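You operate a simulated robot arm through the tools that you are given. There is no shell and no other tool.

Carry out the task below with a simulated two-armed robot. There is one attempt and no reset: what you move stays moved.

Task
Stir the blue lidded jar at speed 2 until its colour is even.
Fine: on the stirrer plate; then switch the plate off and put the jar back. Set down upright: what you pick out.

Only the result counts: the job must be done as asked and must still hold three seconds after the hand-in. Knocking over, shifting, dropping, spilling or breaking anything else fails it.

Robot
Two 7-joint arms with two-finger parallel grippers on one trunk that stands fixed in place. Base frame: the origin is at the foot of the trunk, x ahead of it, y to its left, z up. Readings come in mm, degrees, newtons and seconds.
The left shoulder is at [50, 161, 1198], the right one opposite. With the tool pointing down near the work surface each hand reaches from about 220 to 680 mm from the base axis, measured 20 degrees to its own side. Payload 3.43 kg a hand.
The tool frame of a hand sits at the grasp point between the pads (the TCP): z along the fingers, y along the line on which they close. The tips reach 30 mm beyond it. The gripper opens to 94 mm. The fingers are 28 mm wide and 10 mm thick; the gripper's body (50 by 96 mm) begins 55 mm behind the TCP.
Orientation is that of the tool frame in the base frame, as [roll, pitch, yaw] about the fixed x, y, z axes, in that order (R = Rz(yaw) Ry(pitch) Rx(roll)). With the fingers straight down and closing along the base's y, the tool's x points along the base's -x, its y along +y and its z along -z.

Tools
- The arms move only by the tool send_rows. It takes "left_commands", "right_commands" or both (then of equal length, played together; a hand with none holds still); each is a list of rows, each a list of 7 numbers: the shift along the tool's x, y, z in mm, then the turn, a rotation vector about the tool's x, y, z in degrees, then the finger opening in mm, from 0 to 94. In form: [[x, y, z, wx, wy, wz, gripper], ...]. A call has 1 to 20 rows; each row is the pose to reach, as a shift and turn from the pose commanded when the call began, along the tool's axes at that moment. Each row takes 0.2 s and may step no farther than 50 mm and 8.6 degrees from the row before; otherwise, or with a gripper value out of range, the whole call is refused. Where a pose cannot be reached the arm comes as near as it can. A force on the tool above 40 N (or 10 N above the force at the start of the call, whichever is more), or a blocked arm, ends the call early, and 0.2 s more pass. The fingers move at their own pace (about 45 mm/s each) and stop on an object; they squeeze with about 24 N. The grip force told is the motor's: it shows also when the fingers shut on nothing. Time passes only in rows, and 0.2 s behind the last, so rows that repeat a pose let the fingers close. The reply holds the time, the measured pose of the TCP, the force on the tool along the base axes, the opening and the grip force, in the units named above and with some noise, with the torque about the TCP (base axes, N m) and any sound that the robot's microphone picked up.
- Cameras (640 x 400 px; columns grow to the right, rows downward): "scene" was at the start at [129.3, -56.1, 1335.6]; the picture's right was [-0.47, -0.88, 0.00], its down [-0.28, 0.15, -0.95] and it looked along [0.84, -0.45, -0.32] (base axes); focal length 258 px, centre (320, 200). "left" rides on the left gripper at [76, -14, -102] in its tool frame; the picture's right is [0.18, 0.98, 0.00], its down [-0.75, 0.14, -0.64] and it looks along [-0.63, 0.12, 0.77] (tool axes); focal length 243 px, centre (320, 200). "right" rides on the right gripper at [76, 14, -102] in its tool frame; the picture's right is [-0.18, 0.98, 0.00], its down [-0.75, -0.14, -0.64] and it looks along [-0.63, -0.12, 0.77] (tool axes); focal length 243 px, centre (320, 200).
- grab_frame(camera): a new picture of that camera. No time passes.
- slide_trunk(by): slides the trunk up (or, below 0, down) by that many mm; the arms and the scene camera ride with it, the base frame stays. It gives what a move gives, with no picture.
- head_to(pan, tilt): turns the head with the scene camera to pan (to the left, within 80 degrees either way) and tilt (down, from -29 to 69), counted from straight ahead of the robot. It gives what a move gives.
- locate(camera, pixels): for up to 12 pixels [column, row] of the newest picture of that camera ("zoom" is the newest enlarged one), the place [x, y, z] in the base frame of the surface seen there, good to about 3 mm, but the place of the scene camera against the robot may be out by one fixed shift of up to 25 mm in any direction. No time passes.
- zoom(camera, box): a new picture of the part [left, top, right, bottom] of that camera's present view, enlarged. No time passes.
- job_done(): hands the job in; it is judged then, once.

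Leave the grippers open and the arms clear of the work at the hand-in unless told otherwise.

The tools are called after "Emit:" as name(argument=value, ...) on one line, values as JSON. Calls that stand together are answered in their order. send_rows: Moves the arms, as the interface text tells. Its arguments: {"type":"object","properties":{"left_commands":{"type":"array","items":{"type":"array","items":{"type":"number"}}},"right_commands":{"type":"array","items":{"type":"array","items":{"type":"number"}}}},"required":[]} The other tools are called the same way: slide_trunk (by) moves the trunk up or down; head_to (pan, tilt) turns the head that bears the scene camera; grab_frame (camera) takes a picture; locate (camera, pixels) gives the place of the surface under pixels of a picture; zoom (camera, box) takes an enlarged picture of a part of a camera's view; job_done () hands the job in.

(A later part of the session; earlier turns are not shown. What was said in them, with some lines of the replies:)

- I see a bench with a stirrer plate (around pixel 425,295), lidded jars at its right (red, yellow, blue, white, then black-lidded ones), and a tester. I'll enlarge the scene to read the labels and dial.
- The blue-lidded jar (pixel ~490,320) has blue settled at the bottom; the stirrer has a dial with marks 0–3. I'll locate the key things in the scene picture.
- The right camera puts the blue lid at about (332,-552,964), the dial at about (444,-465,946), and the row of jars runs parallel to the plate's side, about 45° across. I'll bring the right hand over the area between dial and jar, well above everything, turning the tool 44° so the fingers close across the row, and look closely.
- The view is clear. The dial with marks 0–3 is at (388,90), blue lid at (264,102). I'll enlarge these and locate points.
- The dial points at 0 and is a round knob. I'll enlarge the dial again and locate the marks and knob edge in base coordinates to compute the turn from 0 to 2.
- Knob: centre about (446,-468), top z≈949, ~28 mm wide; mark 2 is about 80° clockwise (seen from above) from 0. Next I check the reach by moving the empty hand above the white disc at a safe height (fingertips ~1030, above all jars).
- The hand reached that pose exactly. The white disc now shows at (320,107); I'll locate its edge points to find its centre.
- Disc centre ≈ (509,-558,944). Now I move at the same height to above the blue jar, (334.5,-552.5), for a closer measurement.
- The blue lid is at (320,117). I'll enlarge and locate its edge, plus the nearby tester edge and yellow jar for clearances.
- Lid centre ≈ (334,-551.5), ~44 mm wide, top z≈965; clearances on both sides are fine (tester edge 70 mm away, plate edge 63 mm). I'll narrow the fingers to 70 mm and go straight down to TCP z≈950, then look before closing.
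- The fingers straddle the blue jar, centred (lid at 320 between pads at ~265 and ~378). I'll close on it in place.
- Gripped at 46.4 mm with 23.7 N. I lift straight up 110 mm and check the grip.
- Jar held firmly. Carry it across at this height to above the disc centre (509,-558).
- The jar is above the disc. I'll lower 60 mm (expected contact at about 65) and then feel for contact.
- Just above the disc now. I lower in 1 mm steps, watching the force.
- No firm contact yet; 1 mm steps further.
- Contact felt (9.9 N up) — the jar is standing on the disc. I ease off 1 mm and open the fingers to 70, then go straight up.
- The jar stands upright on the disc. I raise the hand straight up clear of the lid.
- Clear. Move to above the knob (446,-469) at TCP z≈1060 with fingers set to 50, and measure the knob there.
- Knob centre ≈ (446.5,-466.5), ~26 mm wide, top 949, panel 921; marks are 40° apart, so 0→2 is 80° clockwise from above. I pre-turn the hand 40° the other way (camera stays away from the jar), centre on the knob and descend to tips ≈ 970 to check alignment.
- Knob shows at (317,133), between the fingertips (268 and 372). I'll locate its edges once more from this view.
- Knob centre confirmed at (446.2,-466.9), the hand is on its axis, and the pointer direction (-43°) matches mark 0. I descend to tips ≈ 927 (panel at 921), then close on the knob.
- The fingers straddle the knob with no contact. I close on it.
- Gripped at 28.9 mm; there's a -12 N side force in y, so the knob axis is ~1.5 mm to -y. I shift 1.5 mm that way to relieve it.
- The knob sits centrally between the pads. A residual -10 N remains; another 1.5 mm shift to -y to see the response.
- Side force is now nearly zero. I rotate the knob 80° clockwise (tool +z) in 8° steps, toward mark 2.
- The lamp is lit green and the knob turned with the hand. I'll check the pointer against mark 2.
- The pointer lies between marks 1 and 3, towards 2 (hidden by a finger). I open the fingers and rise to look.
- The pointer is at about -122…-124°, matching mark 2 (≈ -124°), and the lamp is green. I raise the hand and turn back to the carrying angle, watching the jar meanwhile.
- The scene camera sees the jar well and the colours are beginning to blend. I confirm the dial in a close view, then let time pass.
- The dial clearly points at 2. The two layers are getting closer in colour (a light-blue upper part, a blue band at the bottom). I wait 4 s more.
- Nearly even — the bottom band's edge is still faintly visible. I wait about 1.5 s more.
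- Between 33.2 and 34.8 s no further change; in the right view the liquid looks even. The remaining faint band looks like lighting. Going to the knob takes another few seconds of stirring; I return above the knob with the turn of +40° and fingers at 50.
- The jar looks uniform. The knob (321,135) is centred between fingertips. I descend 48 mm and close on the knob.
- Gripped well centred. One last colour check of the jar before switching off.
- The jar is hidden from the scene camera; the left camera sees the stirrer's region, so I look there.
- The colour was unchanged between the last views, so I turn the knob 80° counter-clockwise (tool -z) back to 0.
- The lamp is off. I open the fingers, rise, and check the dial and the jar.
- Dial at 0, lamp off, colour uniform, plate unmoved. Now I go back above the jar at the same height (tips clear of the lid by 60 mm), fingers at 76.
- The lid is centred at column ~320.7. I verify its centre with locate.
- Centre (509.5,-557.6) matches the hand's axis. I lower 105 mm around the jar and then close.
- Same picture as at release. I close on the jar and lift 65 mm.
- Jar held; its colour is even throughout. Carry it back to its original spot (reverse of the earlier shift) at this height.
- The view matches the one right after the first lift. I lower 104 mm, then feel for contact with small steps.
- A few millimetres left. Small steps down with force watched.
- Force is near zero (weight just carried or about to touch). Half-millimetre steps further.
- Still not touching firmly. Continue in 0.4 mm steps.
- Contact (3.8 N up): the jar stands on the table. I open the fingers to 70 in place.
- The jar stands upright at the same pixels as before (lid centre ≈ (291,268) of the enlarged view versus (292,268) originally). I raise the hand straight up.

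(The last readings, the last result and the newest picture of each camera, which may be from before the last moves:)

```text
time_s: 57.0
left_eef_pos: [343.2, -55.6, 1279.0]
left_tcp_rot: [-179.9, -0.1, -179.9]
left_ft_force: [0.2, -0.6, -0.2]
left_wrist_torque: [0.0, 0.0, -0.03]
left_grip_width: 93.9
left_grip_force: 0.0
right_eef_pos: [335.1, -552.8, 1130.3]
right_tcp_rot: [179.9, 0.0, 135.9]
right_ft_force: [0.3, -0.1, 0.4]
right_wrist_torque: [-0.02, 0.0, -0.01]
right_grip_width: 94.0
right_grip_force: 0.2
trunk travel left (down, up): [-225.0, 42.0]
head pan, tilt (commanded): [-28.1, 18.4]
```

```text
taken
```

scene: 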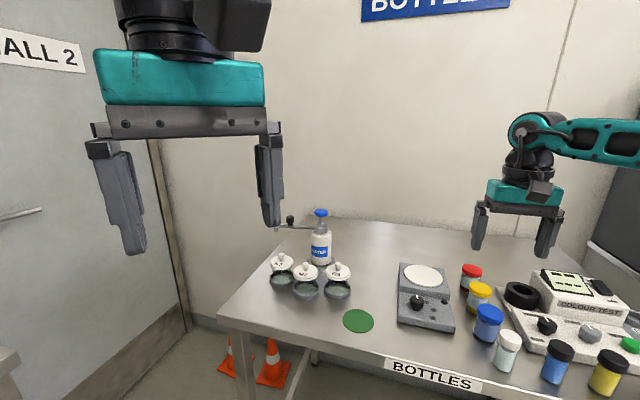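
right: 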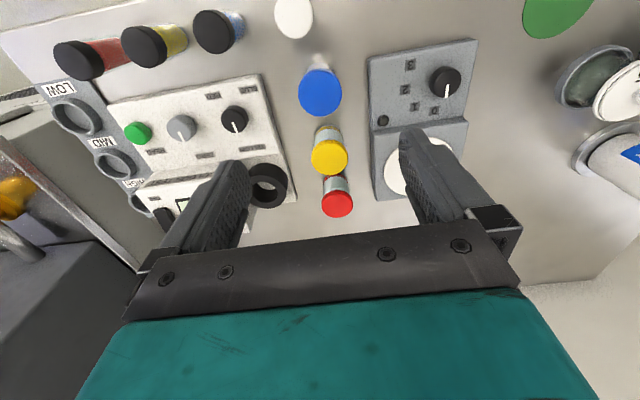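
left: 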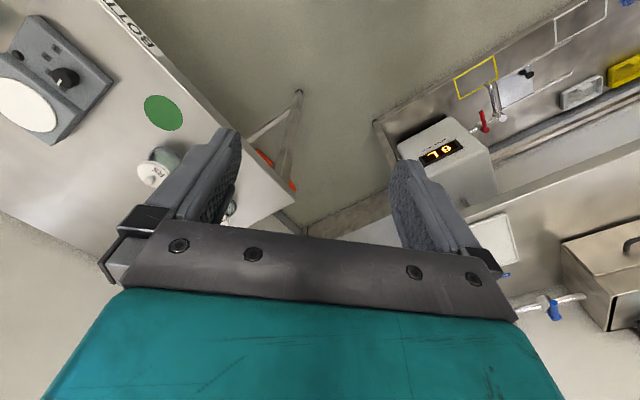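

All jars are standing. I check the blue jar's place and colour, then retreat the hand.

Emit:
zoom(camera="scene", box=[380, 240, 640, 400])

Emit:
locate(camera="right", pixels=[[320, 92], [300, 92], [340, 92], [320, 73], [321, 112]])

Emit:
zoom(camera="right", box=[360, 30, 490, 130])

```text
2.46 times, centred on (510, 320) of scene
```

zoom: 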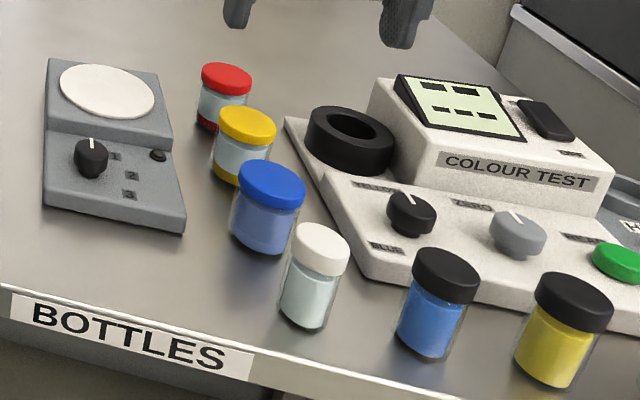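

```text
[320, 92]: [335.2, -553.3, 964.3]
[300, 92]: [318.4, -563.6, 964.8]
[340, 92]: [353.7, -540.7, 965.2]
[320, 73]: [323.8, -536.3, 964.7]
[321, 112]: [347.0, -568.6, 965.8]
```

```text
4.00 times, centred on (425, 80) of right
```

zoom: 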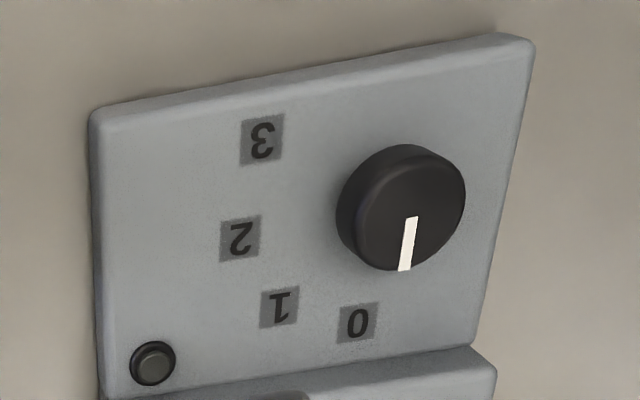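

The jar is back at (335.5,-552.3) — its original place — evenly blue; dial at 0, lamp off. I retreat the right hand to its starting pose, fingers open.

Emit:
send_rows(right_commands=[[21, 20, -13, 0, 0, -6.3, 94], [42, 40, -25, 0, 0, -12.6, 94], [63, 60, -38, 0, 0, -18.9, 94], [84, 81, -50, 0, 0, -25.1, 94], [105, 101, -63, 0, 0, -31.4, 94], [126, 121, -75, 0, 0, -37.7, 94], [147.5, 141.1, -88, 0, 0, -44, 94], [147.5, 141.1, -88, 0, 0, -44, 94]])

Emit:
grab_frame(camera="scene")

Emit:
zoom(camera="scene", box=[455, 290, 535, 350])

```text
time_s: 58.8
left_eef_pos: [343.2, -55.6, 1275.9]
left_tcp_rot: [179.9, -0.2, -179.8]
left_ft_force: [-0.2, -1.0, -0.4]
left_wrist_torque: [0.01, 0.01, -0.01]
left_grip_width: 94.2
left_grip_force: 0.1
right_eef_pos: [327.8, -348.2, 1217.9]
right_tcp_rot: [179.9, 0.0, -180.0]
right_ft_force: [-0.1, -0.2, 0.7]
right_wrist_torque: [0.01, 0.0, 0.01]
right_grip_width: 94.0
right_grip_force: 0.0
trunk travel left (down, up): [-225.0, 42.0]
head pan, tilt (commanded): [-28.1, 18.4]
```

```text
taken
```

scene: 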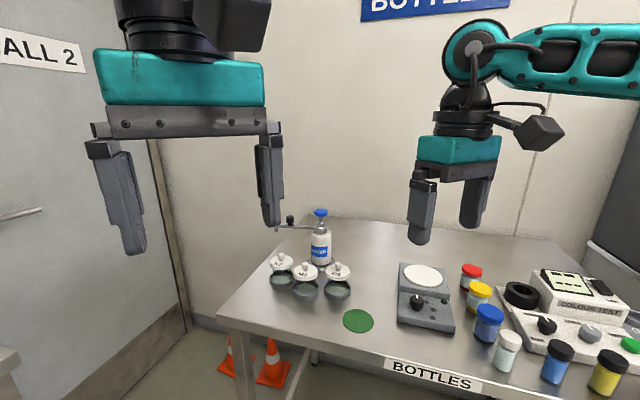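

```text
6.67 times, centred on (495, 320) of scene
```

zoom: 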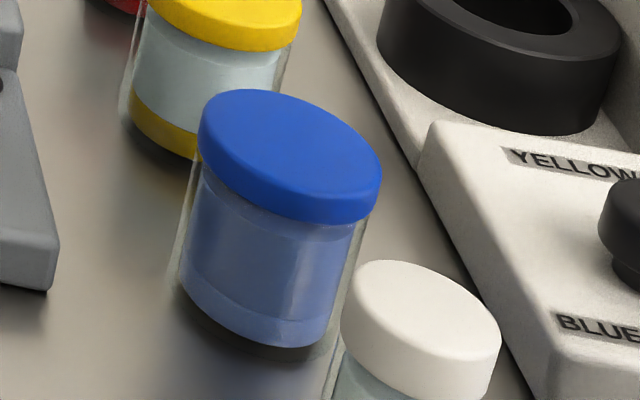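

Everything stands in place. One last close look at the jar's colour from the right camera.

Emit:
zoom(camera="right", box=[150, 75, 230, 135])

Emit:
zoom(camera="right", box=[210, 90, 310, 170])

```text
6.67 times, centred on (190, 105) of right
```

zoom: 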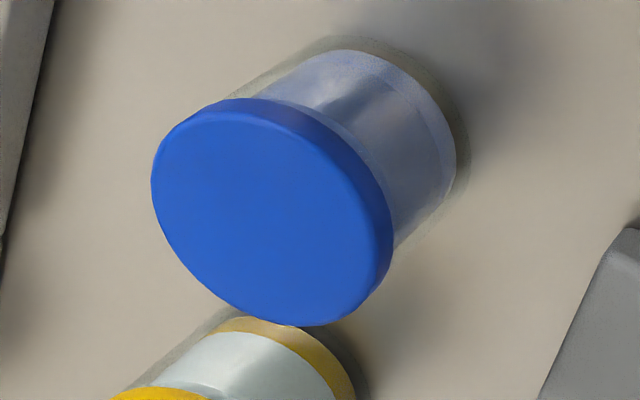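

```text
5.00 times, centred on (260, 130) of right
```

zoom: 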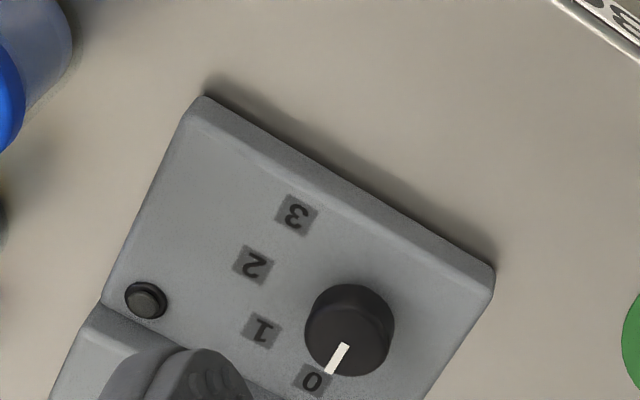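

The jar's liquid is one even blue, the jar is upright in its original place, the dial is at 0 with the lamp off, both grippers are open and clear. I hand the job in.

Emit:
job_done()

```text
The job is handed in.
```

I stirred the blue-lidded jar on the plate at speed 2 for about 14 seconds. Its colour had stopped changing before I switched off. I then turned the dial back to 0 and put the jar back. The job is handed in, but I have no verdict on it.

- **Colour:** the liquid looked even from the right camera. The scene camera still showed a slightly lighter band at the bottom. It did not change over the last several seconds of stirring, so I took it for a lighting effect.
- **Plate:** the lamp is off and the pointer is on the 0 mark. Turning the knob did not visibly shift the plate.
- **Jar:** it is upright, within about 1 mm of where it started.
- **Everything else:** the other jars and items looked undisturbed in the final pictures. Both grippers are open and clear of the bench.
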